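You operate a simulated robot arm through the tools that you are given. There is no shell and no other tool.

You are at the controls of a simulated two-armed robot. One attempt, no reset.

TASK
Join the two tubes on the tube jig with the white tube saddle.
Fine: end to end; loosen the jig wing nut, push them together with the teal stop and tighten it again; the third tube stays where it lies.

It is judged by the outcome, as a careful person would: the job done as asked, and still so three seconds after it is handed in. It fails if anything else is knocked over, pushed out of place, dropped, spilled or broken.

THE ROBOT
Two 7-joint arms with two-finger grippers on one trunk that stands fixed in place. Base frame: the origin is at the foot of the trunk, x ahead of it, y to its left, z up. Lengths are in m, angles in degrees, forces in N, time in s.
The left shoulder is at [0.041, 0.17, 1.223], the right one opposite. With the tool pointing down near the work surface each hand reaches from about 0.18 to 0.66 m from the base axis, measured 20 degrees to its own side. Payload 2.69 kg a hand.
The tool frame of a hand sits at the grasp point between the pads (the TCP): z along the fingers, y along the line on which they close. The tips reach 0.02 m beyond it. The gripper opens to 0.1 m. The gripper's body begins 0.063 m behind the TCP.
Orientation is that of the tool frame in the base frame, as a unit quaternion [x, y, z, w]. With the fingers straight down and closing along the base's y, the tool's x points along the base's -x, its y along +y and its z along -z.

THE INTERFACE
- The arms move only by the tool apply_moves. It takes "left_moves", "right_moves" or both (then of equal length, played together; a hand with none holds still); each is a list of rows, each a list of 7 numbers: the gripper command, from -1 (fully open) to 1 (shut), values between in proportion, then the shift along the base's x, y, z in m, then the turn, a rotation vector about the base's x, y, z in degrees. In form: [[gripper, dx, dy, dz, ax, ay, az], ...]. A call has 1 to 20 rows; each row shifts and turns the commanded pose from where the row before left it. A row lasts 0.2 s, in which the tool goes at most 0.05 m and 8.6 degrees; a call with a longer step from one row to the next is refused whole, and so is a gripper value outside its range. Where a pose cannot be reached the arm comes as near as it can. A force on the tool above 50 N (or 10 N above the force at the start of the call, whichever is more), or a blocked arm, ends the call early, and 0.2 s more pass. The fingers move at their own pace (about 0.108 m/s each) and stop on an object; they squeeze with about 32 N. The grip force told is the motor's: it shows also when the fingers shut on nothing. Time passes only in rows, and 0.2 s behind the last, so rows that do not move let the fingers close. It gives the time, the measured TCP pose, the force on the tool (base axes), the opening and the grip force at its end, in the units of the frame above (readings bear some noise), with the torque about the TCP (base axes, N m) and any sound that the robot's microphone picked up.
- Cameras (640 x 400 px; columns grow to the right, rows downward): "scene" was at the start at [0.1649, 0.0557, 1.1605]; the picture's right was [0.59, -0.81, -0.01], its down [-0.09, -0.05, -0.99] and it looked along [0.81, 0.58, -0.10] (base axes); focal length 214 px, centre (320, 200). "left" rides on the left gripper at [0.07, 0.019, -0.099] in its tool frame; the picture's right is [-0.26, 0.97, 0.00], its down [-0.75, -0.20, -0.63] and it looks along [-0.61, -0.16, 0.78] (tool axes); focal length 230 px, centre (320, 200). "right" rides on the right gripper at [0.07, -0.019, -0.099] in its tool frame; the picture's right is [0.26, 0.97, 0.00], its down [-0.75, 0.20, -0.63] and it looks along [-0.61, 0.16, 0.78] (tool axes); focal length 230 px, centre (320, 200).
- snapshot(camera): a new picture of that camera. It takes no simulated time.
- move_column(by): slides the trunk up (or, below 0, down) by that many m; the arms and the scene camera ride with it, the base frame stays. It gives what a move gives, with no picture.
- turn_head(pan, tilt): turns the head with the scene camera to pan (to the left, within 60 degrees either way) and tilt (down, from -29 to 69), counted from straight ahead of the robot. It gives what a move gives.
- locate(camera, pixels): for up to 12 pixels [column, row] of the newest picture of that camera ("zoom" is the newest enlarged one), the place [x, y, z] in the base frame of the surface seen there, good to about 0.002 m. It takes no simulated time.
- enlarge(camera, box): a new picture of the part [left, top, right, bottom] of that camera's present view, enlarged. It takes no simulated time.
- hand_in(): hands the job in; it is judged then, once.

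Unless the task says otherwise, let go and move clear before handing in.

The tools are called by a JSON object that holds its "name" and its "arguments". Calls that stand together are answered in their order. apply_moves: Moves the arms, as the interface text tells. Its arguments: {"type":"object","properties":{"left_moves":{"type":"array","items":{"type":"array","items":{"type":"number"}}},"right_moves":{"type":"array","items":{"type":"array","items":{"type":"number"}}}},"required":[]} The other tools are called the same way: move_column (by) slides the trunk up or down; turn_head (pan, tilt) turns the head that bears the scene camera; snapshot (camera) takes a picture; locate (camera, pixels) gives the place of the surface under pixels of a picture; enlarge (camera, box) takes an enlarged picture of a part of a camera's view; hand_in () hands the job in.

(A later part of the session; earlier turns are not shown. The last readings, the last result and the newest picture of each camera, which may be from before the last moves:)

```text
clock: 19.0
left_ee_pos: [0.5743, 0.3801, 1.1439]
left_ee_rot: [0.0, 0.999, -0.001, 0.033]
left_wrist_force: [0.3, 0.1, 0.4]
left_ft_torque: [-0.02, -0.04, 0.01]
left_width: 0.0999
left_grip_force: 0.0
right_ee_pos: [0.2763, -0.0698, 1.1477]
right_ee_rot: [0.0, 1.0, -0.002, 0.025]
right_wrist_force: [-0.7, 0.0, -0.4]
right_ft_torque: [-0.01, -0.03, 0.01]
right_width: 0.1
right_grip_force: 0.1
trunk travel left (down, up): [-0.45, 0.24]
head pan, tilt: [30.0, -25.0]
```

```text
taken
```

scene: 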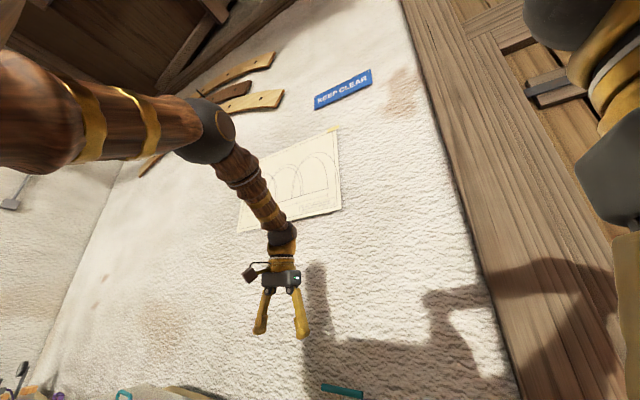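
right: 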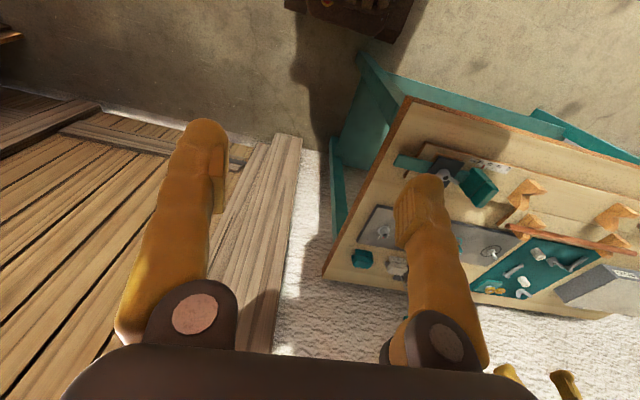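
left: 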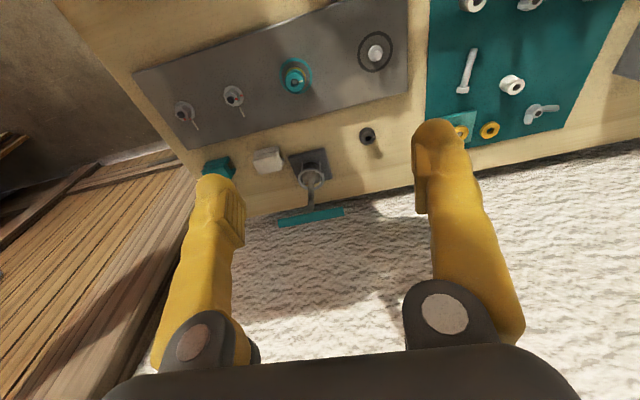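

The left arm looks free: upper arm up to the elbow at (215,125) and forearm down to the hand. I'll locate points on the elbow, forearm and wall to check clearance.

{"name": "locate", "arguments": {"camera": "scene", "pixels": [[225, 120], [100, 120], [30, 110], [250, 180], [282, 240], [282, 275], [300, 150], [340, 90], [238, 95], [600, 170], [625, 90], [200, 90]]}}

```text
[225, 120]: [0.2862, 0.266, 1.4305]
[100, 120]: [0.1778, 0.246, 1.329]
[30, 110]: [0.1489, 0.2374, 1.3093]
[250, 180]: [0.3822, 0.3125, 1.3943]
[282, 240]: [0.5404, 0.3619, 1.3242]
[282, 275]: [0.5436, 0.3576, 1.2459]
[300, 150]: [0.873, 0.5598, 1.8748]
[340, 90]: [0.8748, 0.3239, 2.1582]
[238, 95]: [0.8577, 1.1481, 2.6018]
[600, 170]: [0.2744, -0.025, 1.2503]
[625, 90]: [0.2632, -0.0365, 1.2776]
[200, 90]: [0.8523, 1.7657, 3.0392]
```

Nothing is near the left arm (elbow at (0.29, 0.27, 1.43), wall at x≈0.87). I'll test with a small single step followed by resting rows to see how both hands settle.

{"name": "apply_moves", "arguments": {"left_moves": [[-1, 0, 0, 0, 0, 0, 0], [-1, 0, 0, 0, 0, 0, 0], [-1, 0, 0, 0, 0, 0, 0]]}}

{"name": "apply_moves", "arguments": {"left_moves": [[-1, 0, -0.01, -0.01, 0, 0, 0], [-1, 0, 0, 0, 0, 0, 0], [-1, 0, 0, 0, 0, 0, 0]]}}

```text
clock: 19.8
left_ee_pos: [0.5742, 0.3798, 1.143]
left_ee_rot: [-0.001, 0.999, 0.0, 0.033]
left_wrist_force: [0.1, -0.1, 0.0]
left_ft_torque: [0.03, 0.0, -0.02]
left_width: 0.1
left_grip_force: 0.0
right_ee_pos: [0.2769, -0.0712, 1.1479]
right_ee_rot: [0.0, 1.0, -0.002, 0.024]
right_wrist_force: [0.2, 0.7, 0.8]
right_ft_torque: [0.01, 0.0, 0.0]
right_width: 0.1001
right_grip_force: 0.1
trunk travel left (down, up): [-0.45, 0.24]
head pan, tilt: [30.0, -25.0]
```

```text
clock: 20.6
left_ee_pos: [0.5746, 0.3696, 1.1333]
left_ee_rot: [0.0, 0.999, 0.0, 0.033]
left_wrist_force: [-0.5, -0.4, -0.3]
left_ft_torque: [-0.01, 0.01, 0.01]
left_width: 0.1003
left_grip_force: 0.1
right_ee_pos: [0.2774, -0.0703, 1.1484]
right_ee_rot: [0.0, 1.0, -0.001, 0.024]
right_wrist_force: [0.1, -0.6, 0.1]
right_ft_torque: [-0.01, 0.0, -0.01]
right_width: 0.0999
right_grip_force: 0.1
trunk travel left (down, up): [-0.45, 0.24]
head pan, tilt: [30.0, -25.0]
```

The arm tracks again with small steps; the earlier trouble came from the over-stretched command. I'll move slowly to view the saddle and correct the small tilts.

{"name": "apply_moves", "arguments": {"left_moves": [[-1, 0, -0.012, -0.012, 0, 1, 0], [-1, 0, -0.012, -0.012, 0, 1, 0], [-1, 0, -0.012, -0.012, 0, 1, 0], [-1, 0, -0.012, -0.012, 0, 0.8, 0], [-1, 0, -0.012, -0.012, 0, 0, 0], [-1, 0, -0.012, -0.012, 0, 0, 0], [-1, 0, 0, 0, 0, 0, 0]], "right_moves": [[-1, 0, 0, 0, 0, 0.7, 0], [-1, 0, 0, 0, 0, 0.7, 0], [-1, 0, 0, 0, 0, 0.7, 0], [-1, 0, 0, 0, 0, 0.7, 0], [-1, 0, 0, 0, 0, 0, 0], [-1, 0, 0, 0, 0, 0, 0], [-1, 0, 0, 0, 0, 0, 0]]}}

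{"name": "snapshot", "arguments": {"camera": "left"}}

{"name": "enlarge", "arguments": {"camera": "left", "box": [200, 60, 420, 220]}}

```text
clock: 22.2
left_ee_pos: [0.5747, 0.2975, 1.0622]
left_ee_rot: [0.0, 1.0, 0.0, -0.001]
left_wrist_force: [0.5, -0.7, 0.8]
left_ft_torque: [0.04, 0.01, 0.03]
left_width: 0.1001
left_grip_force: 0.0
right_ee_pos: [0.2771, -0.0693, 1.1482]
right_ee_rot: [0.001, 1.0, -0.003, 0.001]
right_wrist_force: [-0.1, 1.2, -0.1]
right_ft_torque: [-0.02, 0.02, -0.01]
right_width: 0.1001
right_grip_force: 0.1
trunk travel left (down, up): [-0.45, 0.24]
head pan, tilt: [30.0, -25.0]
```

```text
taken
```

left: 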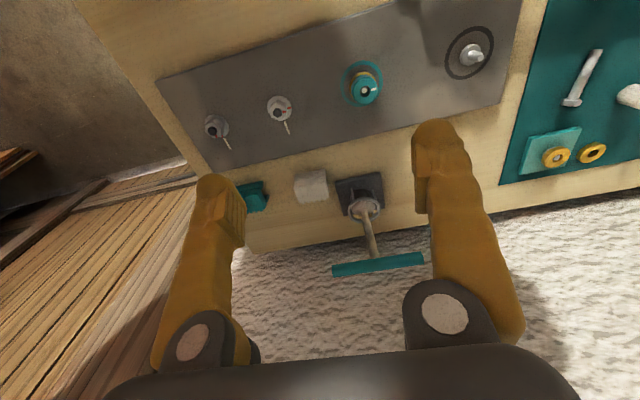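

```text
2.50 times, centred on (310, 140) of left
```

zoom: 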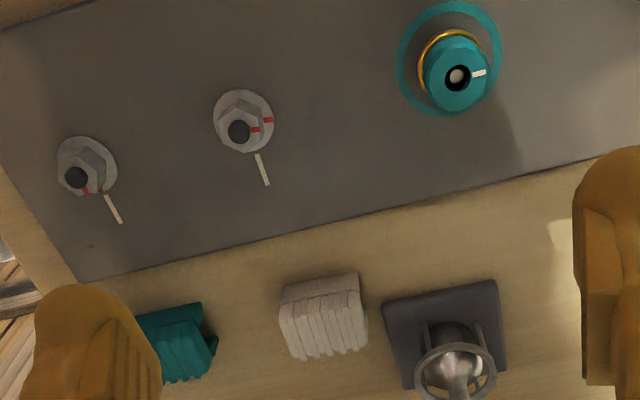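

The saddle is at zoom (320,315), ribs on top, next to the press base at (445,330). I'll locate its faces and neighbours.

{"name": "locate", "arguments": {"camera": "zoom", "pixels": [[284, 300], [356, 282], [320, 295], [290, 350], [364, 340], [325, 330], [286, 320], [365, 310], [300, 360], [392, 310], [395, 345], [300, 250]]}}

{"name": "enlarge", "arguments": {"camera": "left", "box": [280, 150, 360, 220]}}

```text
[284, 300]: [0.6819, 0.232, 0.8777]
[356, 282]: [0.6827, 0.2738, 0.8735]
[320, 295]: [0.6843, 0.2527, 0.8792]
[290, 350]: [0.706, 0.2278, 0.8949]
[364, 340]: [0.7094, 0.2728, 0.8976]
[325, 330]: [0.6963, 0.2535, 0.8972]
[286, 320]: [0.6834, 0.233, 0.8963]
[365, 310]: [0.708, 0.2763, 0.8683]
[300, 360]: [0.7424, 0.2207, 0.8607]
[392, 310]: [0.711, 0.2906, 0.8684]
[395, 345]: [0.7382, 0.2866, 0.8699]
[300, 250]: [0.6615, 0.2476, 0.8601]
```

```text
5.71 times, centred on (320, 185) of left
```

zoom: 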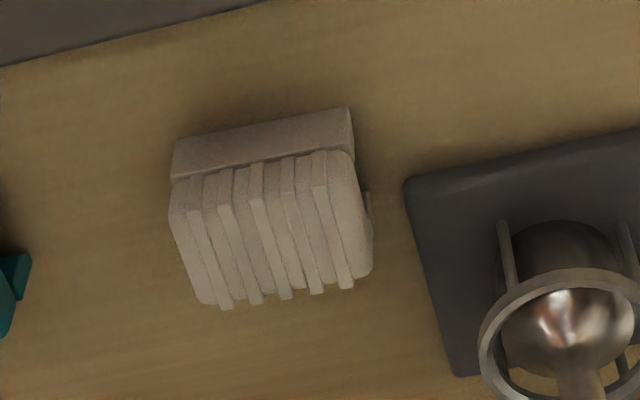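

The saddle spans x≈0.681–0.715, y≈0.228–0.274, z 0.85–0.897, with the press base only at y≥0.29 beside it. I'll look at its −y end in the scene camera to see the channel depth.

{"name": "turn_head", "arguments": {"pan": 20, "tilt": 25}}

{"name": "snapshot", "arguments": {"camera": "scene"}}

{"name": "enlarge", "arguments": {"camera": "scene", "box": [290, 170, 390, 240]}}

```text
clock: 23.4
left_ee_pos: [0.5756, 0.2972, 1.0609]
left_ee_rot: [0.0, 1.0, 0.0, 0.0]
left_wrist_force: [-0.3, 0.2, 0.0]
left_ft_torque: [-0.01, -0.01, 0.0]
left_width: 0.1002
left_grip_force: 0.1
right_ee_pos: [0.2768, -0.0697, 1.147]
right_ee_rot: [0.0, 1.0, -0.003, 0.0]
right_wrist_force: [-0.5, -0.7, 0.4]
right_ft_torque: [-0.03, -0.03, -0.02]
right_width: 0.1004
right_grip_force: 0.1
trunk travel left (down, up): [-0.45, 0.24]
head pan, tilt: [20.0, 25.0]
```

```text
taken
```

scene: 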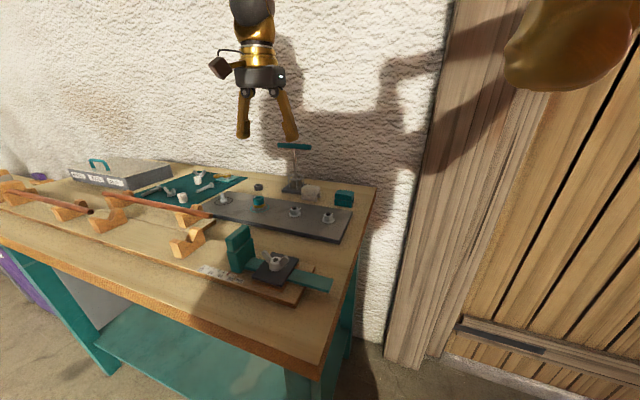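

```text
5.71 times, centred on (340, 205) of scene
```

zoom: 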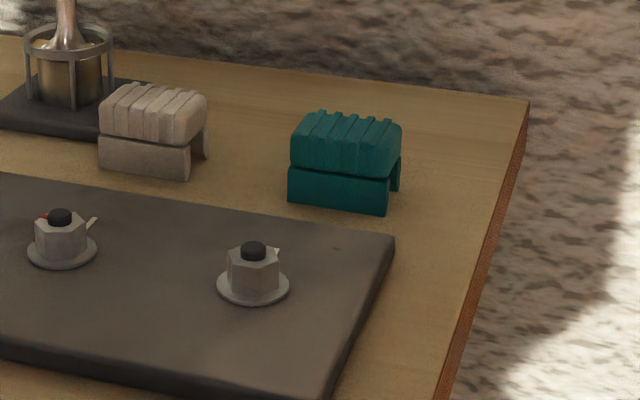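

The cap forms the upper ~22 mm and the channel the lower ~22 mm, so I can later grip the saddle by its cap with the fingers closing along y. First the rack tube: I'll bring the left hand over its middle (0.467, 0.573) while yawing 90° so the fingers close along x.

{"name": "apply_moves", "arguments": {"left_moves": [[-1, -0.0078, 0.0197, 0, 0, 0, 6.43], [-1, -0.0078, 0.0197, 0, 0, 0, 6.43], [-1, -0.0078, 0.0197, 0, 0, 0, 6.43], [-1, -0.0078, 0.0197, 0, 0, 0, 6.43], [-1, -0.0078, 0.0197, 0, 0, 0, 6.43], [-1, -0.0078, 0.0197, 0, 0, 0, 6.43], [-1, -0.0078, 0.0197, 0, 0, 0, 6.43], [-1, -0.0078, 0.0197, 0, 0, 0, 6.43], [-1, -0.0078, 0.0197, 0, 0, 0, 6.43], [-1, -0.0078, 0.0197, 0, 0, 0, 6.43], [-1, -0.0078, 0.0197, 0, 0, 0, 6.43], [-1, -0.0078, 0.0197, 0, 0, 0, 6.43], [-1, -0.0078, 0.0197, 0, 0, 0, 6.43], [-1, -0.0078, 0.0197, 0, 0, 0, 6.43], [-1, 0, 0, 0, 0, 0, 0]]}}

{"name": "snapshot", "arguments": {"camera": "left"}}

```text
clock: 26.6
left_ee_pos: [0.4647, 0.5731, 1.0607]
left_ee_rot: [0.708, -0.707, -0.003, 0.001]
left_wrist_force: [0.4, 0.8, 0.0]
left_ft_torque: [0.05, -0.01, 0.0]
left_width: 0.0998
left_grip_force: 0.0
right_ee_pos: [0.2771, -0.0706, 1.1471]
right_ee_rot: [0.0, 1.0, -0.002, -0.001]
right_wrist_force: [1.5, -1.5, -0.3]
right_ft_torque: [-0.02, 0.02, -0.04]
right_width: 0.0998
right_grip_force: 0.0
trunk travel left (down, up): [-0.45, 0.24]
head pan, tilt: [20.0, 25.0]
```

```text
taken
```

left: 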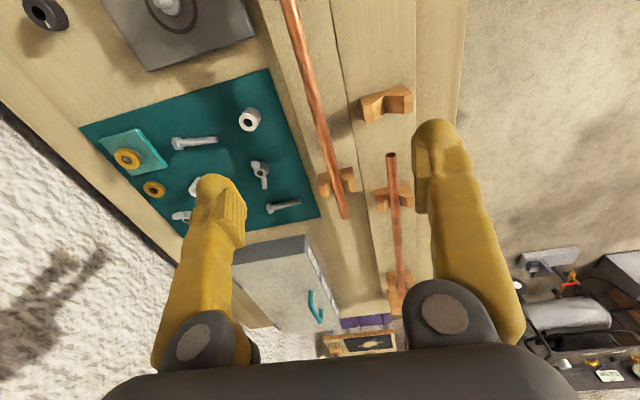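

The rack tube runs from (290,0) to (345,217) in the left picture. I'll locate points along both tubes and the jig V-blocks for exact axis positions.

{"name": "locate", "arguments": {"camera": "left", "pixels": [[300, 40], [318, 110], [344, 212], [392, 158], [396, 230], [399, 260], [385, 105], [335, 182], [350, 180], [395, 192], [405, 100], [370, 108]]}}

{"name": "enlarge", "arguments": {"camera": "left", "box": [280, 70, 430, 230]}}

```text
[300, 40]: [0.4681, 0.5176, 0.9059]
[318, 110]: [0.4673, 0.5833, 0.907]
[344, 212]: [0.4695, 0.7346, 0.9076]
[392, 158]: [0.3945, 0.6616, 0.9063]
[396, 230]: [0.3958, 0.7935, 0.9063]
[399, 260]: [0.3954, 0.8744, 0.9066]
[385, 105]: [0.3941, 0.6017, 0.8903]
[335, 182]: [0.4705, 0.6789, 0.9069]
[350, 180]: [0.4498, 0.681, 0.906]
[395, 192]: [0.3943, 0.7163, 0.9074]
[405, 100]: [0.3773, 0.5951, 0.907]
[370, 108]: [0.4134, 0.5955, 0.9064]
```

```text
2.50 times, centred on (355, 150) of left
```

zoom: 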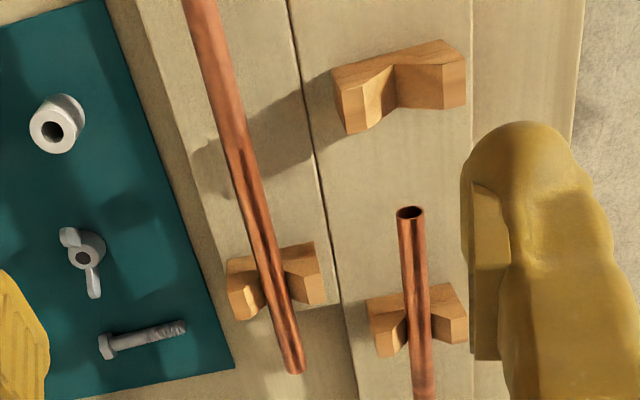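

Both tubes have their tops at z≈0.9065 (axis ≈0.899); rack tube axis x≈0.468, jig axis x≈0.392, V-notch bottom 0.890. I'll lower the partly opened fingers around the rack tube's middle and close.

{"name": "apply_moves", "arguments": {"left_moves": [[0.2, 0.003, 0, -0.02, 0, 0, 0], [0.2, 0, 0, -0.02, 0, 0, 0], [0.2, 0, 0, -0.02, 0, 0, 0], [0.2, 0, 0, -0.02, 0, 0, 0], [0.2, 0, 0, -0.02, 0, 0, 0], [0.2, 0, 0, -0.02, 0, 0, 0], [0.2, 0, 0, -0.02, 0, 0, 0], [0.2, 0, 0, -0.02, 0, 0, 0], [0.2, 0, 0, 0, 0, 0, 0]]}}

{"name": "snapshot", "arguments": {"camera": "left"}}

{"name": "turn_head", "arguments": {"pan": 47, "tilt": 25}}

{"name": "snapshot", "arguments": {"camera": "scene"}}

```text
clock: 28.6
left_ee_pos: [0.4681, 0.5735, 0.8997]
left_ee_rot: [-0.707, 0.708, 0.001, -0.001]
left_wrist_force: [0.0, -0.5, 1.0]
left_ft_torque: [0.01, 0.0, -0.03]
left_width: 0.04
left_grip_force: 0.0
right_ee_pos: [0.2769, -0.0709, 1.1469]
right_ee_rot: [0.0, 1.0, -0.002, 0.0]
right_wrist_force: [0.0, -0.4, -1.4]
right_ft_torque: [-0.01, 0.02, 0.03]
right_width: 0.0999
right_grip_force: 0.0
trunk travel left (down, up): [-0.45, 0.24]
head pan, tilt: [20.0, 25.0]
```

```text
taken
```

left: 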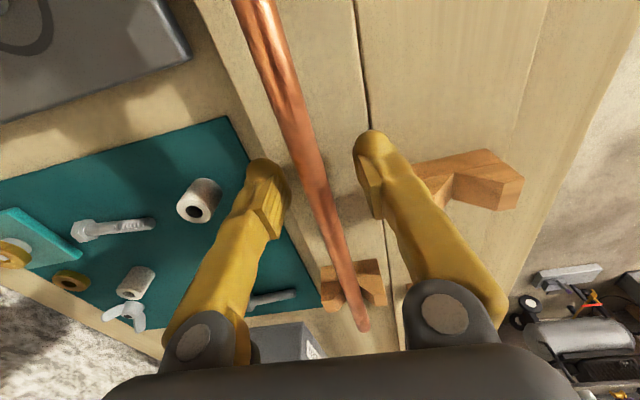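

```text
clock: 29.5
left_ee_pos: [0.4678, 0.5745, 0.8996]
left_ee_rot: [0.707, -0.707, -0.002, 0.001]
left_wrist_force: [-0.2, 0.6, -0.4]
left_ft_torque: [0.02, 0.0, 0.0]
left_width: 0.0398
left_grip_force: 0.0
right_ee_pos: [0.2766, -0.0715, 1.1465]
right_ee_rot: [0.0, 1.0, -0.003, 0.001]
right_wrist_force: [0.1, 0.2, -0.8]
right_ft_torque: [0.0, 0.01, 0.01]
right_width: 0.0999
right_grip_force: 0.0
trunk travel left (down, up): [-0.45, 0.24]
head pan, tilt: [47.0, 25.0]
```

```text
taken
```

scene: 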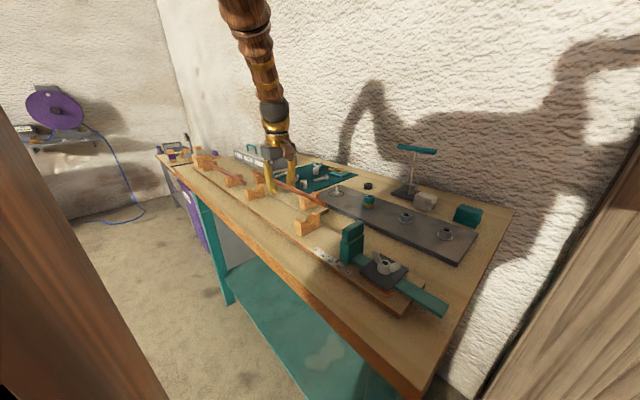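

The fingers straddle the tube at (0.468, 0.574, 0.8996), opening 0.04. Before closing, I'll check the stop's +y face position in an enlarged scene view.

{"name": "enlarge", "arguments": {"camera": "scene", "box": [310, 200, 430, 300]}}

{"name": "locate", "arguments": {"camera": "zoom", "pixels": [[165, 150], [166, 200], [175, 120], [225, 130], [210, 210], [180, 240], [168, 300], [205, 300], [240, 190], [205, 112], [230, 270], [60, 245]]}}

```text
4.00 times, centred on (370, 250) of scene
```

zoom: 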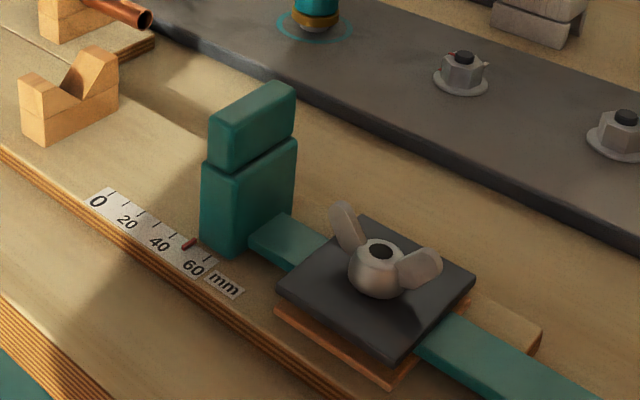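

```text
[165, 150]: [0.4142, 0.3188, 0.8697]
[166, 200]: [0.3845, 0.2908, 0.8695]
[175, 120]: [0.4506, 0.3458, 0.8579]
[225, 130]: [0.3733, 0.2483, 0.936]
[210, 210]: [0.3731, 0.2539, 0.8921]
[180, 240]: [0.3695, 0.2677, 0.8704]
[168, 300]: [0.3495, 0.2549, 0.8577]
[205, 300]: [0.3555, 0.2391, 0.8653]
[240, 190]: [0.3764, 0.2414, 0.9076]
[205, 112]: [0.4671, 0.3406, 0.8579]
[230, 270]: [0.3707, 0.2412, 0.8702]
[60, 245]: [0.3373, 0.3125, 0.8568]
```

{"name": "locate", "arguments": {"camera": "zoom", "pixels": [[204, 210], [206, 190], [212, 145], [213, 125], [203, 230], [240, 110], [280, 95], [285, 150], [295, 150], [190, 243], [130, 195], [108, 195]]}}

```text
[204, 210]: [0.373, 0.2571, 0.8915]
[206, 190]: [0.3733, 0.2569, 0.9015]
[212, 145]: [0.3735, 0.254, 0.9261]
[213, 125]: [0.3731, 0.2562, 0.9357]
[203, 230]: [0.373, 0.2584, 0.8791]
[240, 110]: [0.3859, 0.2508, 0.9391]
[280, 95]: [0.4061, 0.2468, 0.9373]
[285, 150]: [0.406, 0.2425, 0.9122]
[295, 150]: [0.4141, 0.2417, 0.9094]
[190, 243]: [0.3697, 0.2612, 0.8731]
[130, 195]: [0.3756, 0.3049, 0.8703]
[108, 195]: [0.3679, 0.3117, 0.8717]
```

The stop's +y face is at y≈0.258, z up to 0.939, and the scale's 0 is at y≈0.311, so the tube needs to slot into y≈0.29–0.64. I'll close on the tube now.

{"name": "apply_moves", "arguments": {"left_moves": [[1, 0, 0, 0, 0, 0, 0], [1, 0, 0, 0, 0, 0, 0], [1, 0, 0, 0, 0, 0, 0]]}}

{"name": "apply_moves", "arguments": {"left_moves": [[1, 0, 0, 0.01, 0, 0, 0], [1, 0, 0, 0.01, 0, 0, 0], [1, 0, 0, 0.01, 0, 0, 0], [1, 0, 0, 0.01, 0, 0, 0], [1, 0, 0, 0.01, 0, 0, 0], [1, 0, 0, 0.01, 0, 0, 0], [1, 0, 0, 0, 0, 0, 0]]}}

{"name": "snapshot", "arguments": {"camera": "left"}}

{"name": "snapshot", "arguments": {"camera": "scene"}}

```text
clock: 30.3
left_ee_pos: [0.4686, 0.5752, 0.9007]
left_ee_rot: [-0.707, 0.708, 0.001, 0.0]
left_wrist_force: [2.3, 0.2, 1.8]
left_ft_torque: [-0.03, 0.01, 0.03]
left_width: 0.0059
left_grip_force: 32.4
right_ee_pos: [0.277, -0.0699, 1.1478]
right_ee_rot: [-0.001, 1.0, -0.001, 0.0]
right_wrist_force: [-0.2, 0.4, 0.4]
right_ft_torque: [-0.02, -0.03, 0.02]
right_width: 0.1
right_grip_force: 0.1
trunk travel left (down, up): [-0.45, 0.24]
head pan, tilt: [47.0, 25.0]
```

```text
clock: 31.9
left_ee_pos: [0.4669, 0.5746, 0.9608]
left_ee_rot: [-0.707, 0.707, 0.001, -0.002]
left_wrist_force: [-0.2, 1.0, -0.7]
left_ft_torque: [0.01, -0.03, -0.01]
left_width: 0.006
left_grip_force: 32.4
right_ee_pos: [0.2776, -0.0703, 1.1472]
right_ee_rot: [0.0, 1.0, -0.002, 0.0]
right_wrist_force: [-0.3, 0.0, 0.4]
right_ft_torque: [0.01, 0.02, 0.01]
right_width: 0.1
right_grip_force: 0.0
trunk travel left (down, up): [-0.45, 0.24]
head pan, tilt: [47.0, 25.0]
```

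```text
taken
```

left: 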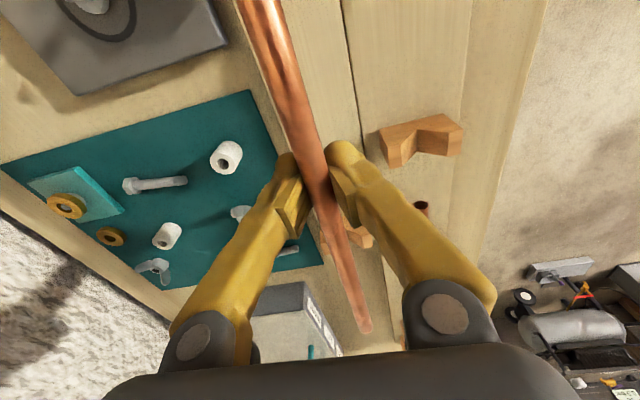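

```text
taken
```

scene: 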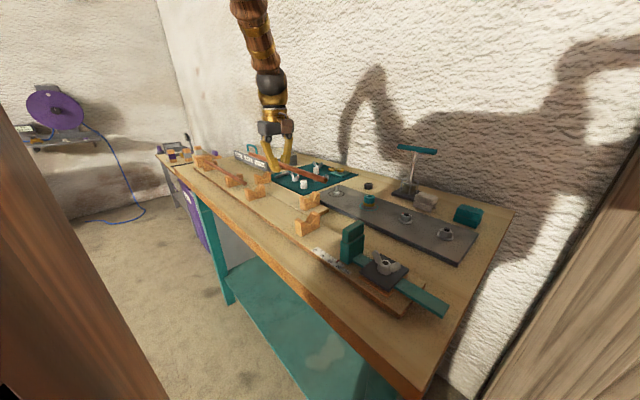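

The tube lifted with the hand (rows show 32 N, the tube between the fingers). I'll check that it's level before carrying it over.

{"name": "enlarge", "arguments": {"camera": "scene", "box": [180, 110, 340, 210]}}

{"name": "locate", "arguments": {"camera": "left", "pixels": [[262, 20], [290, 90], [318, 170], [345, 255], [364, 328], [420, 205]]}}

{"name": "enlarge", "arguments": {"camera": "left", "box": [240, 100, 440, 250]}}

```text
4.00 times, centred on (260, 160) of scene
```

zoom: 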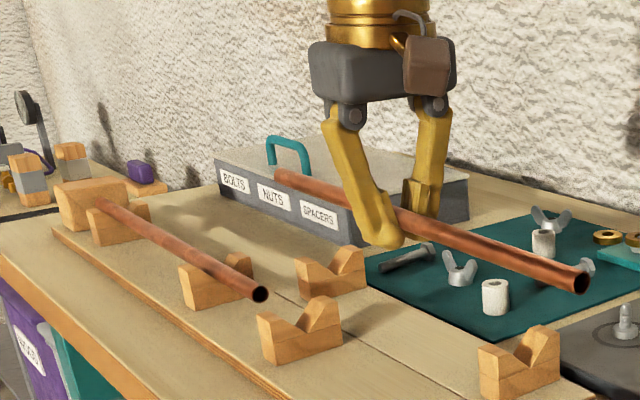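

```text
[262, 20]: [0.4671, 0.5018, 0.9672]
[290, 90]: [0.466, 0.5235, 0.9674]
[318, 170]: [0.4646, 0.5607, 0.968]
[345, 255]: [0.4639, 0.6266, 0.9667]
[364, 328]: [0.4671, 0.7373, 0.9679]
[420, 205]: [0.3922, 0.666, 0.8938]
```

```text
2.67 times, centred on (340, 175) of left
```

zoom: 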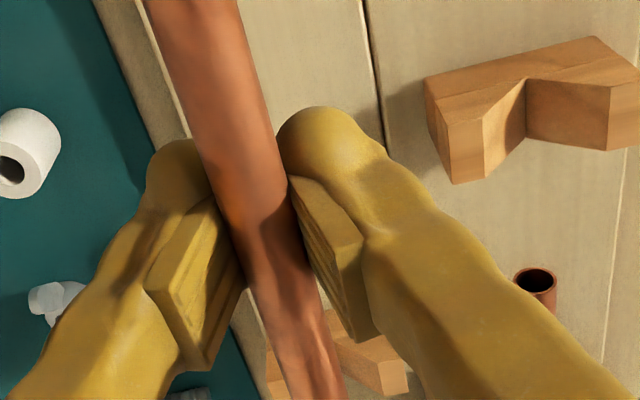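

The tube is level (top z≈0.9675 along its whole length). I'll carry it across to x≈0.392, with its centre at y≈0.469, still above the V-blocks.

{"name": "apply_moves", "arguments": {"left_moves": [[1, -0.0094, -0.0132, 0, 0, 0, 0], [1, -0.0094, -0.0132, 0, 0, 0, 0], [1, -0.0094, -0.0132, 0, 0, 0, 0], [1, -0.0094, -0.0132, 0, 0, 0, 0], [1, -0.0094, -0.0132, 0, 0, 0, 0], [1, -0.0094, -0.0132, 0, 0, 0, 0], [1, -0.0094, -0.0132, 0, 0, 0, 0], [1, -0.0094, -0.0132, 0, 0, 0, 0], [1, 0, 0, 0, 0, 0, 0], [1, 0, 0, 0, 0, 0, 0]]}}

{"name": "snapshot", "arguments": {"camera": "left"}}

{"name": "snapshot", "arguments": {"camera": "scene"}}

{"name": "enlarge", "arguments": {"camera": "scene", "box": [180, 130, 400, 280]}}

```text
clock: 34.1
left_ee_pos: [0.392, 0.467, 0.961]
left_ee_rot: [-0.707, 0.707, 0.0, 0.0]
left_wrist_force: [0.0, 0.1, -1.1]
left_ft_torque: [0.0, -0.01, 0.0]
left_width: 0.0061
left_grip_force: 32.0
right_ee_pos: [0.2762, -0.0701, 1.1472]
right_ee_rot: [-0.001, 1.0, -0.002, 0.0]
right_wrist_force: [-0.8, 0.1, 0.4]
right_ft_torque: [-0.05, 0.02, 0.03]
right_width: 0.1001
right_grip_force: 0.1
trunk travel left (down, up): [-0.45, 0.24]
head pan, tilt: [47.0, 25.0]
```

```text
taken
```

left: 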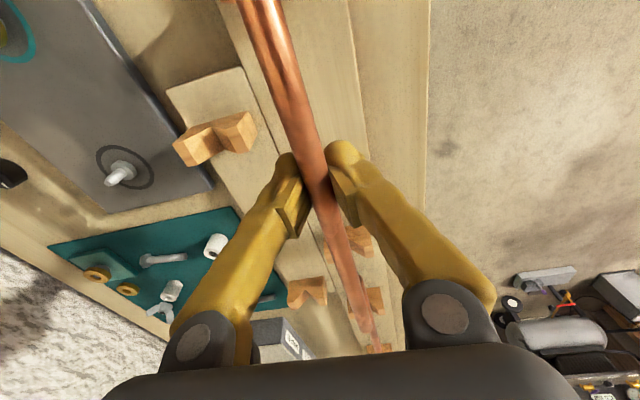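

```text
taken
```

scene: 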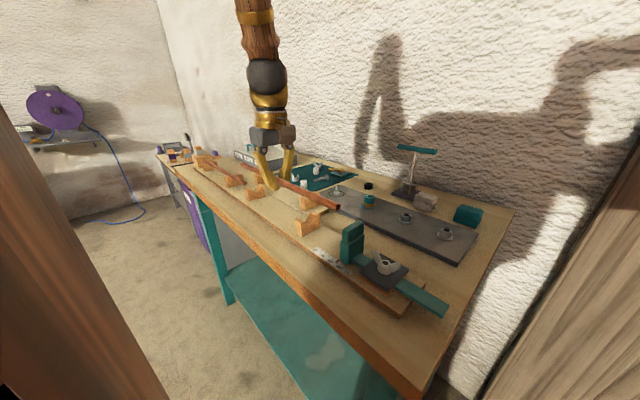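

```text
2.67 times, centred on (290, 205) of scene
```

zoom: 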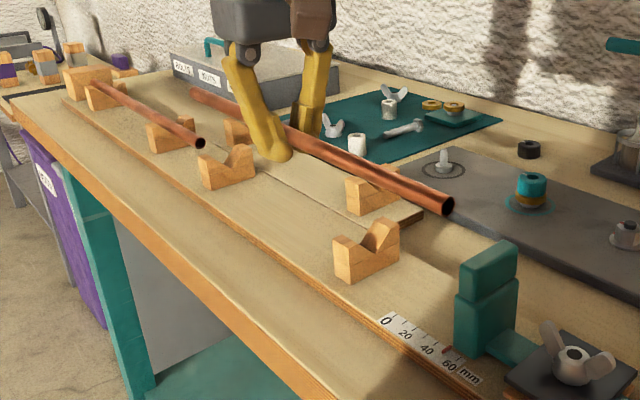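

The tube hangs over the jig with its near end at zoom (447,205) short of the stop. I'll verify its x against the V-notches before lowering.

{"name": "locate", "arguments": {"camera": "left", "pixels": [[262, 20], [290, 90], [318, 170], [348, 265], [365, 320], [362, 240], [378, 302], [378, 348]]}}

{"name": "locate", "arguments": {"camera": "zoom", "pixels": [[445, 195], [400, 172], [367, 246], [340, 245], [392, 228], [227, 165], [205, 158], [245, 152]]}}

```text
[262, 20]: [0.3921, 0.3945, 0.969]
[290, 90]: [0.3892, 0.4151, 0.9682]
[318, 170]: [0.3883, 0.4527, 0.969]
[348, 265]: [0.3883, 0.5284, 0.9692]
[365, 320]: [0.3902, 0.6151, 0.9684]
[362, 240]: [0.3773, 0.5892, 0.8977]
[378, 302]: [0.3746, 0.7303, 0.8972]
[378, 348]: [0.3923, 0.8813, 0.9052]
```

```text
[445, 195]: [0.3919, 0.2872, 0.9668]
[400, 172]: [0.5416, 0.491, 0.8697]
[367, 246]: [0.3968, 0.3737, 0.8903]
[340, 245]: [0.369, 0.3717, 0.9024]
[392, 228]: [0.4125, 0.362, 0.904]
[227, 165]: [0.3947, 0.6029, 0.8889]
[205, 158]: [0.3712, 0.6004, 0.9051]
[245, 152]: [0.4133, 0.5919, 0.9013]
```

The V-blocks span x 0.369–0.4135 (centre 0.3915) and the tube is at x≈0.391, so it's aligned. I'll lower it 0.06 m into the V-notches and release.

{"name": "apply_moves", "arguments": {"left_moves": [[1, 0, 0, -0.012, 0, 0, 0], [1, 0, 0, -0.012, 0, 0, 0], [1, 0, 0, -0.012, 0, 0, 0], [1, 0, 0, -0.01, 0, 0, 0], [1, 0, 0, -0.008, 0, 0, 0], [1, 0, 0, -0.006, 0, 0, 0], [1, 0, 0, 0, 0, 0, 0]]}}

{"name": "apply_moves", "arguments": {"left_moves": [[0.8, 0, 0, 0, 0, 0, 0], [0.6, 0, 0, 0, 0, 0, 0], [0.4, 0, 0, 0, 0, 0, 0], [0.4, 0, 0, 0, 0, 0, 0]]}}

{"name": "snapshot", "arguments": {"camera": "left"}}

{"name": "enlarge", "arguments": {"camera": "scene", "box": [180, 130, 400, 280]}}

```text
clock: 35.7
left_ee_pos: [0.3918, 0.4665, 0.9019]
left_ee_rot: [-0.707, 0.707, 0.001, -0.001]
left_wrist_force: [0.9, -0.3, 1.0]
left_ft_torque: [-0.14, 0.0, 0.01]
left_width: 0.006
left_grip_force: 32.7
right_ee_pos: [0.2777, -0.0708, 1.1471]
right_ee_rot: [0.0, 1.0, -0.002, 0.0]
right_wrist_force: [-0.3, 0.5, 0.1]
right_ft_torque: [0.01, 0.03, -0.01]
right_width: 0.0998
right_grip_force: 0.0
trunk travel left (down, up): [-0.45, 0.24]
head pan, tilt: [47.0, 25.0]
```

```text
clock: 36.7
left_ee_pos: [0.392, 0.4666, 0.9008]
left_ee_rot: [-0.707, 0.707, 0.001, -0.002]
left_wrist_force: [-0.7, -0.5, 0.4]
left_ft_torque: [0.0, 0.04, 0.02]
left_width: 0.0299
left_grip_force: 0.1
right_ee_pos: [0.2762, -0.0702, 1.1472]
right_ee_rot: [0.0, 1.0, -0.003, 0.001]
right_wrist_force: [0.5, -1.3, -0.1]
right_ft_torque: [0.0, -0.01, 0.01]
right_width: 0.1001
right_grip_force: 0.0
trunk travel left (down, up): [-0.45, 0.24]
head pan, tilt: [47.0, 25.0]
```

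```text
taken
```

left: 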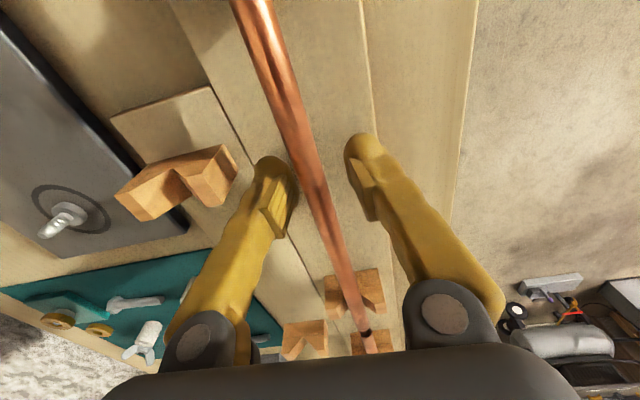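

```text
2.67 times, centred on (290, 205) of scene
```

zoom: 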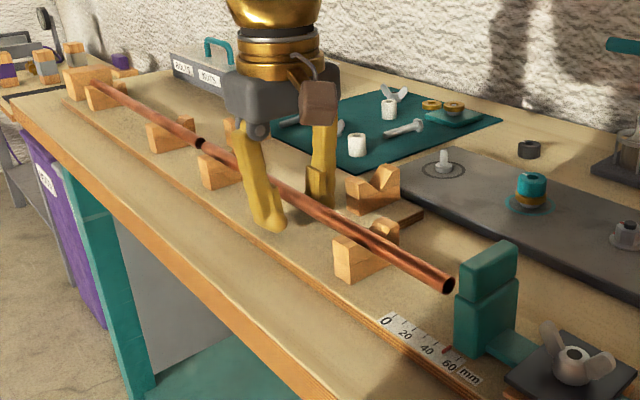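

The tube lies in the V-blocks, its near end at zoom (447,285) short of the stop and a gap visible at (200,142) to the other tube. I'll raise the left hand straight up and away to the left.

{"name": "apply_moves", "arguments": {"left_moves": [[0.4, 0, 0, 0.01, 0, 0, 0], [0.4, 0, 0, 0.015, 0, 0, 0], [0.4, 0, 0, 0.02, 0, 0, 0], [0.4, 0, 0, 0.025, 0, 0, 0], [0.4, 0, 0, 0.03, 0, 0, 0], [0.4, 0, 0.01, 0.03, 0, 0, 0], [0.4, 0, 0.02, 0.03, 0, 0, 0], [0.4, 0, 0.02, 0.03, 0, 0, 0], [0.4, 0, 0.02, 0.02, 0, 0, 0], [0.4, 0, 0.02, 0, 0, 0, 0], [0.4, 0, 0, 0, 0, 0, 0]]}}

{"name": "snapshot", "arguments": {"camera": "scene"}}

{"name": "enlarge", "arguments": {"camera": "scene", "box": [150, 130, 370, 280]}}

{"name": "snapshot", "arguments": {"camera": "left"}}

```text
clock: 39.1
left_ee_pos: [0.3936, 0.5566, 1.1104]
left_ee_rot: [-0.707, 0.707, 0.002, 0.0]
left_wrist_force: [-0.1, -0.1, 0.5]
left_ft_torque: [0.01, -0.01, 0.01]
left_width: 0.0301
left_grip_force: 0.0
right_ee_pos: [0.2773, -0.0715, 1.1477]
right_ee_rot: [-0.001, 1.0, -0.002, 0.0]
right_wrist_force: [0.5, 0.2, 0.0]
right_ft_torque: [-0.02, 0.01, -0.03]
right_width: 0.1004
right_grip_force: 0.1
trunk travel left (down, up): [-0.45, 0.24]
head pan, tilt: [47.0, 25.0]
```

```text
taken
```

scene: 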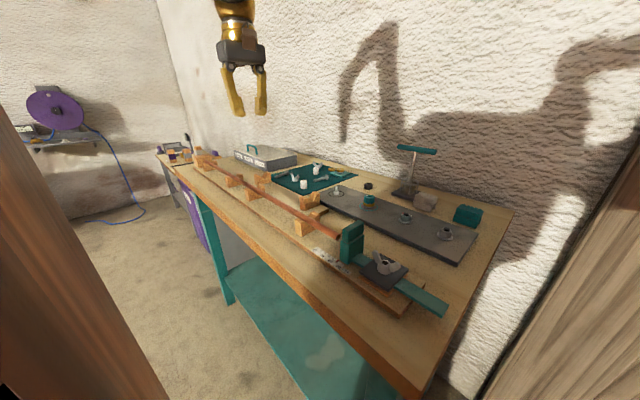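

```text
2.67 times, centred on (260, 205) of scene
```

zoom: 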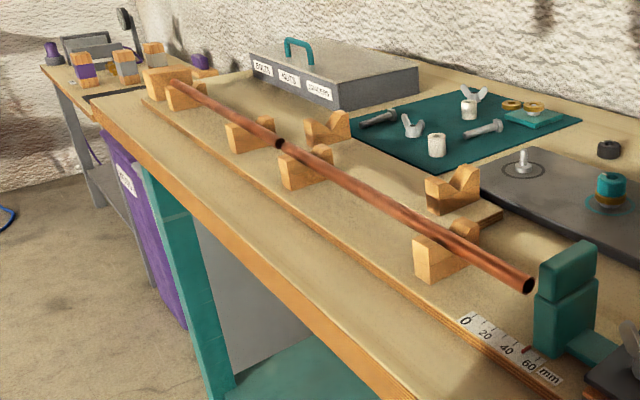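

```text
taken
```

left: 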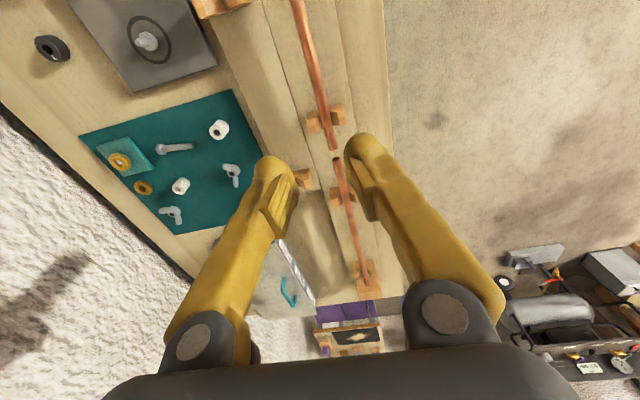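

Both tubes now lie in line in the jig with about a 26 mm gap. Next the wing nut: I'll bring the right hand above it (0.392, 0.186) while yawing −90° so the fingers close along x, across the wings that lie along y.

{"name": "apply_moves", "arguments": {"right_moves": [[-1, 0.0082, 0.0184, -0.005, 0, 0, -6.43], [-1, 0.0082, 0.0184, -0.005, 0, 0, -6.43], [-1, 0.0082, 0.0184, -0.005, 0, 0, -6.43], [-1, 0.0082, 0.0184, -0.005, 0, 0, -6.43], [-1, 0.0082, 0.0184, -0.005, 0, 0, -6.43], [-1, 0.0082, 0.0184, -0.005, 0, 0, -6.43], [-1, 0.0082, 0.0184, -0.005, 0, 0, -6.43], [-1, 0.0082, 0.0184, -0.005, 0, 0, -6.43], [-1, 0.0082, 0.0184, -0.005, 0, 0, -6.43], [-1, 0.0082, 0.0184, -0.005, 0, 0, -6.43], [-1, 0.0082, 0.0184, -0.005, 0, 0, -6.43], [-1, 0.0082, 0.0184, -0.005, 0, 0, -6.43], [-1, 0.0082, 0.0184, -0.005, 0, 0, -6.43], [-1, 0.0082, 0.0184, -0.005, 0, 0, -6.43], [-1, 0, 0, 0, 0, 0, 0]]}}

{"name": "snapshot", "arguments": {"camera": "right"}}

{"name": "turn_head", "arguments": {"pan": 35, "tilt": 20}}

{"name": "snapshot", "arguments": {"camera": "scene"}}

```text
clock: 42.3
left_ee_pos: [0.392, 0.5558, 1.111]
left_ee_rot: [-0.707, 0.708, 0.001, -0.001]
left_wrist_force: [-0.8, 0.5, -0.1]
left_ft_torque: [-0.01, -0.03, -0.01]
left_width: 0.0296
left_grip_force: 0.0
right_ee_pos: [0.3969, 0.187, 1.0809]
right_ee_rot: [0.711, 0.704, 0.001, -0.002]
right_wrist_force: [0.3, 0.0, 0.3]
right_ft_torque: [-0.01, -0.02, 0.02]
right_width: 0.1004
right_grip_force: 0.1
trunk travel left (down, up): [-0.45, 0.24]
head pan, tilt: [47.0, 25.0]
```

```text
taken
```

right: 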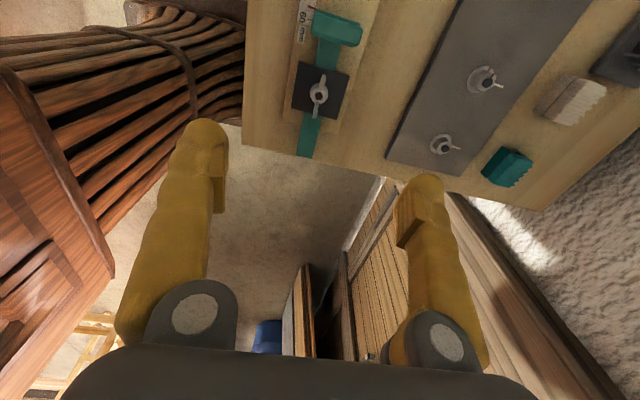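

```text
clock: 43.0
left_ee_pos: [0.3924, 0.5578, 1.1114]
left_ee_rot: [0.707, -0.707, 0.0, 0.001]
left_wrist_force: [-0.1, 0.2, -0.2]
left_ft_torque: [0.0, -0.01, -0.04]
left_width: 0.0298
left_grip_force: 0.0
right_ee_pos: [0.3962, 0.1855, 1.0788]
right_ee_rot: [0.71, 0.704, -0.001, -0.003]
right_wrist_force: [0.0, -0.9, -0.6]
right_ft_torque: [-0.01, 0.0, 0.0]
right_width: 0.1
right_grip_force: 0.0
trunk travel left (down, up): [-0.45, 0.24]
head pan, tilt: [35.0, 20.0]
```

```text
taken
```

scene: 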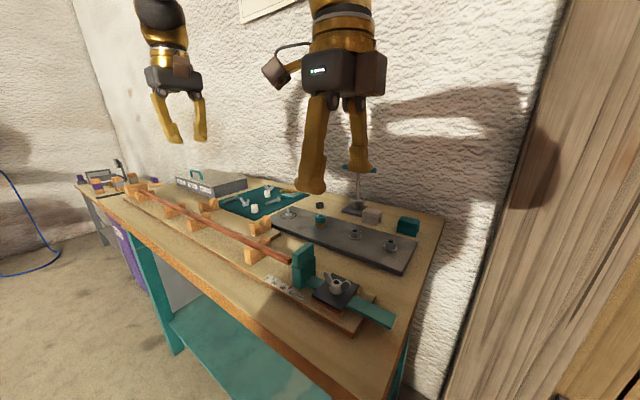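

The right hand reached yaw −90° above the nut; the wings show at (319,92) in the right picture. I'll enlarge and locate the nut again from this side.

{"name": "enlarge", "arguments": {"camera": "right", "box": [270, 0, 390, 160]}}

{"name": "locate", "arguments": {"camera": "right", "pixels": [[318, 113], [323, 80], [318, 97], [319, 90], [312, 96], [325, 98], [335, 38], [320, 18], [352, 45], [336, 22]]}}

```text
2.50 times, centred on (330, 80) of right
```

zoom: 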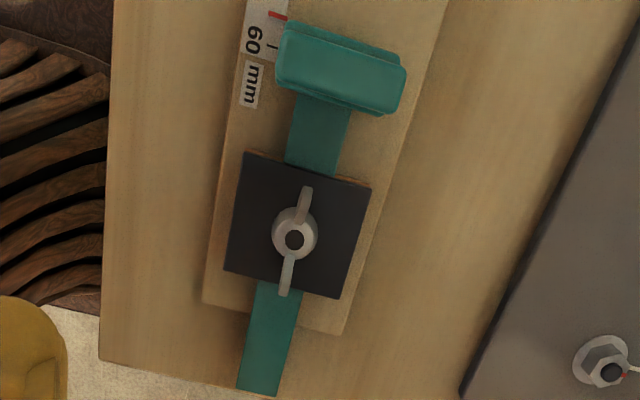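

```text
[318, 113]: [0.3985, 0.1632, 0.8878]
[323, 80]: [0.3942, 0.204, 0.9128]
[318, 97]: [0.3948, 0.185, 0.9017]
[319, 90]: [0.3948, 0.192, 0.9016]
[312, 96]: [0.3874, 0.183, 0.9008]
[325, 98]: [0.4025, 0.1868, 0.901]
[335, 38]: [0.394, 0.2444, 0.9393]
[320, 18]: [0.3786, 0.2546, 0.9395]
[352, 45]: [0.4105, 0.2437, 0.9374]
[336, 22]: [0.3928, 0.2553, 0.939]
```

The nut's hub top is z≈0.9015, centre ≈(0.393, 0.186), and wings lie along y within a few degrees. I'll descend with the fingers half open so the tips stop just above the black plate.

{"name": "apply_moves", "arguments": {"right_moves": [[0.2, -0.0035, 0.0005, -0.02, 0, 0, 0], [0.2, 0, 0, -0.02, 0, 0, 0], [0.2, 0, 0, -0.02, 0, 0, 0], [0.2, 0, 0, -0.02, 0, 0, 0], [0.2, 0, 0, -0.02, 0, 0, 0], [0.2, 0, 0, -0.02, 0, 0, 0], [0.2, 0, 0, -0.02, 0, 0, 0], [0.2, 0, 0, -0.015, 0, 0, 0], [0.2, 0, 0, -0.008, 0, 0, 0], [0.2, 0, 0, 0, 0, 0, 0]]}}

{"name": "snapshot", "arguments": {"camera": "right"}}

{"name": "enlarge", "arguments": {"camera": "scene", "box": [260, 210, 420, 330]}}

```text
clock: 45.2
left_ee_pos: [0.3922, 0.5574, 1.1112]
left_ee_rot: [-0.707, 0.707, 0.001, 0.0]
left_wrist_force: [-0.1, 0.4, 0.1]
left_ft_torque: [-0.01, 0.01, 0.03]
left_width: 0.0302
left_grip_force: 0.1
right_ee_pos: [0.392, 0.1853, 0.9156]
right_ee_rot: [0.71, 0.704, -0.002, -0.001]
right_wrist_force: [0.1, -0.3, 0.0]
right_ft_torque: [0.01, 0.01, 0.03]
right_width: 0.0399
right_grip_force: 0.1
trunk travel left (down, up): [-0.45, 0.24]
head pan, tilt: [35.0, 20.0]
```

```text
taken
```

right: 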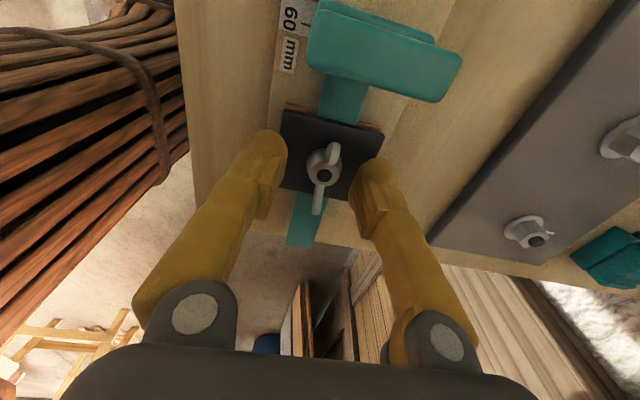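

```text
3.33 times, centred on (340, 270) of scene
```

zoom: 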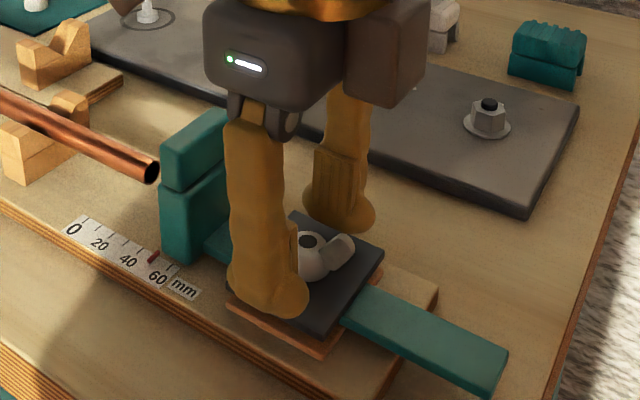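

The fingers straddle the nut at (323,165) in the right picture. I'll close on it.

{"name": "apply_moves", "arguments": {"right_moves": [[1, 0, 0, 0, 0, 0, 0], [1, 0, 0, 0, 0, 0, 0], [1, 0, 0, 0, 0, 0, 0]]}}

{"name": "snapshot", "arguments": {"camera": "right"}}

{"name": "enlarge", "arguments": {"camera": "right", "box": [240, 80, 400, 240]}}

```text
clock: 45.7
left_ee_pos: [0.3769, 0.5572, 1.1175]
left_ee_rot: [-0.707, 0.708, -0.005, 0.004]
left_wrist_force: [-0.5, -0.5, -0.7]
left_ft_torque: [-0.03, 0.03, 0.01]
left_width: 0.0301
left_grip_force: 0.1
right_ee_pos: [0.385, 0.1862, 0.9234]
right_ee_rot: [0.713, 0.701, 0.008, 0.008]
right_wrist_force: [12.8, -6.6, 24.0]
right_ft_torque: [-0.99, -0.13, -0.22]
right_width: 0.0
right_grip_force: 29.0
trunk travel left (down, up): [-0.45, 0.24]
head pan, tilt: [35.0, 20.0]
stopped in row 2 (right hand): the force on the tool passed its limit at 56 N (the readings are from after the stop); the commanded pose is now the measured one
```

```text
taken
```

right: 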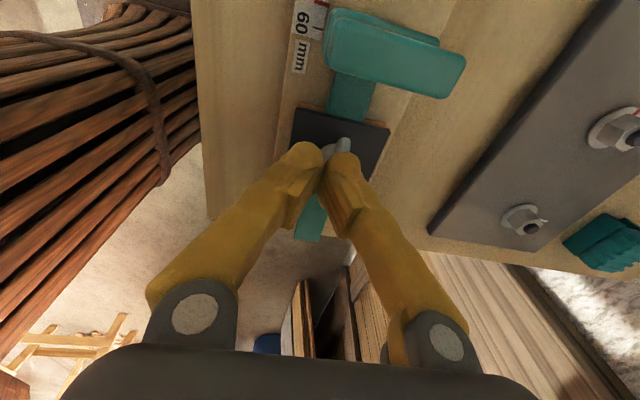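

```text
2.50 times, centred on (320, 160) of right
```

zoom: 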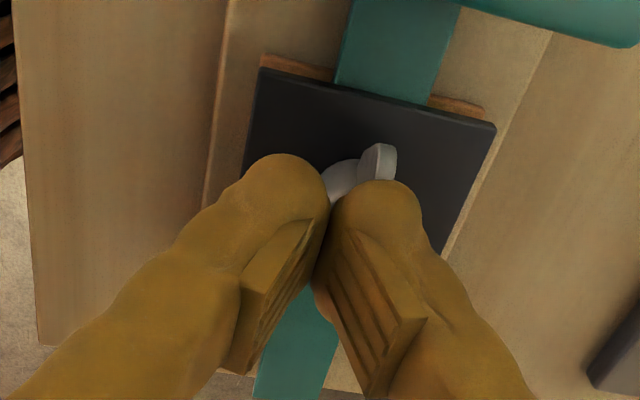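

The fingers slid up over the hub as they closed (width 0, hand up 8 mm, 24 N), and the body swayed slightly. I'll open a little to relieve the force and re-read the pose.

{"name": "apply_moves", "arguments": {"right_moves": [[0.4, 0, 0, 0, 0, 0, 0], [0.4, 0, 0, 0, 0, 0, 0], [0.4, 0, 0, 0, 0, 0, 0]]}}

{"name": "snapshot", "arguments": {"camera": "right"}}

{"name": "enlarge", "arguments": {"camera": "right", "box": [240, 80, 400, 240]}}

{"name": "enlarge", "arguments": {"camera": "scene", "box": [260, 210, 420, 330]}}

```text
clock: 46.5
left_ee_pos: [0.3728, 0.557, 1.1184]
left_ee_rot: [0.707, -0.707, 0.007, -0.007]
left_wrist_force: [0.1, 0.5, 0.2]
left_ft_torque: [0.03, 0.01, -0.03]
left_width: 0.0301
left_grip_force: 0.0
right_ee_pos: [0.3762, 0.1857, 0.9205]
right_ee_rot: [0.711, 0.703, 0.004, 0.005]
right_wrist_force: [-28.1, -11.1, 10.9]
right_ft_torque: [-0.15, -0.03, -0.14]
right_width: 0.0111
right_grip_force: 0.0
trunk travel left (down, up): [-0.45, 0.24]
head pan, tilt: [35.0, 20.0]
```

```text
taken
```

right: 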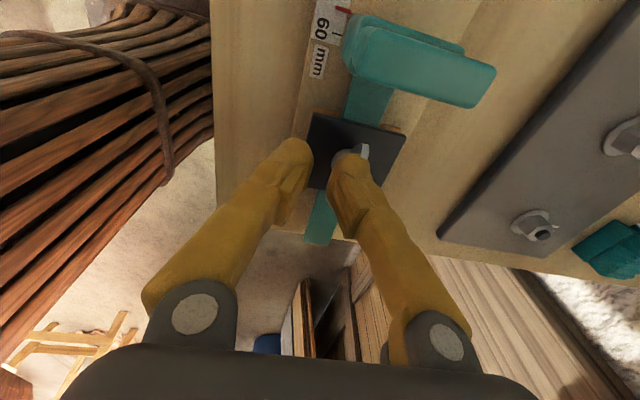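

```text
2.50 times, centred on (320, 160) of right
```

zoom: 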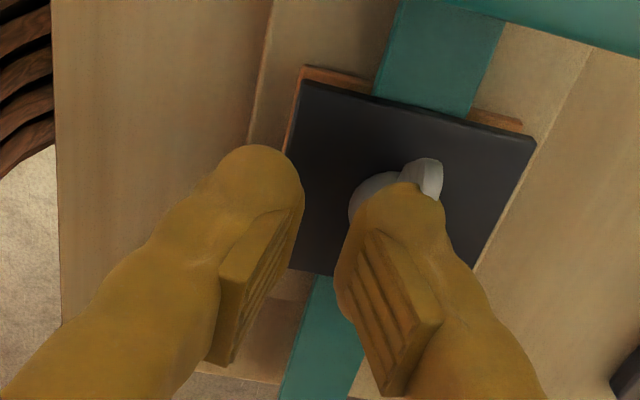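

```text
3.33 times, centred on (340, 270) of scene
```

zoom: 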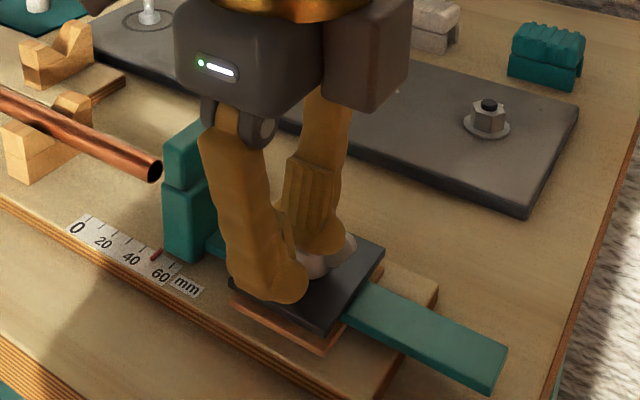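

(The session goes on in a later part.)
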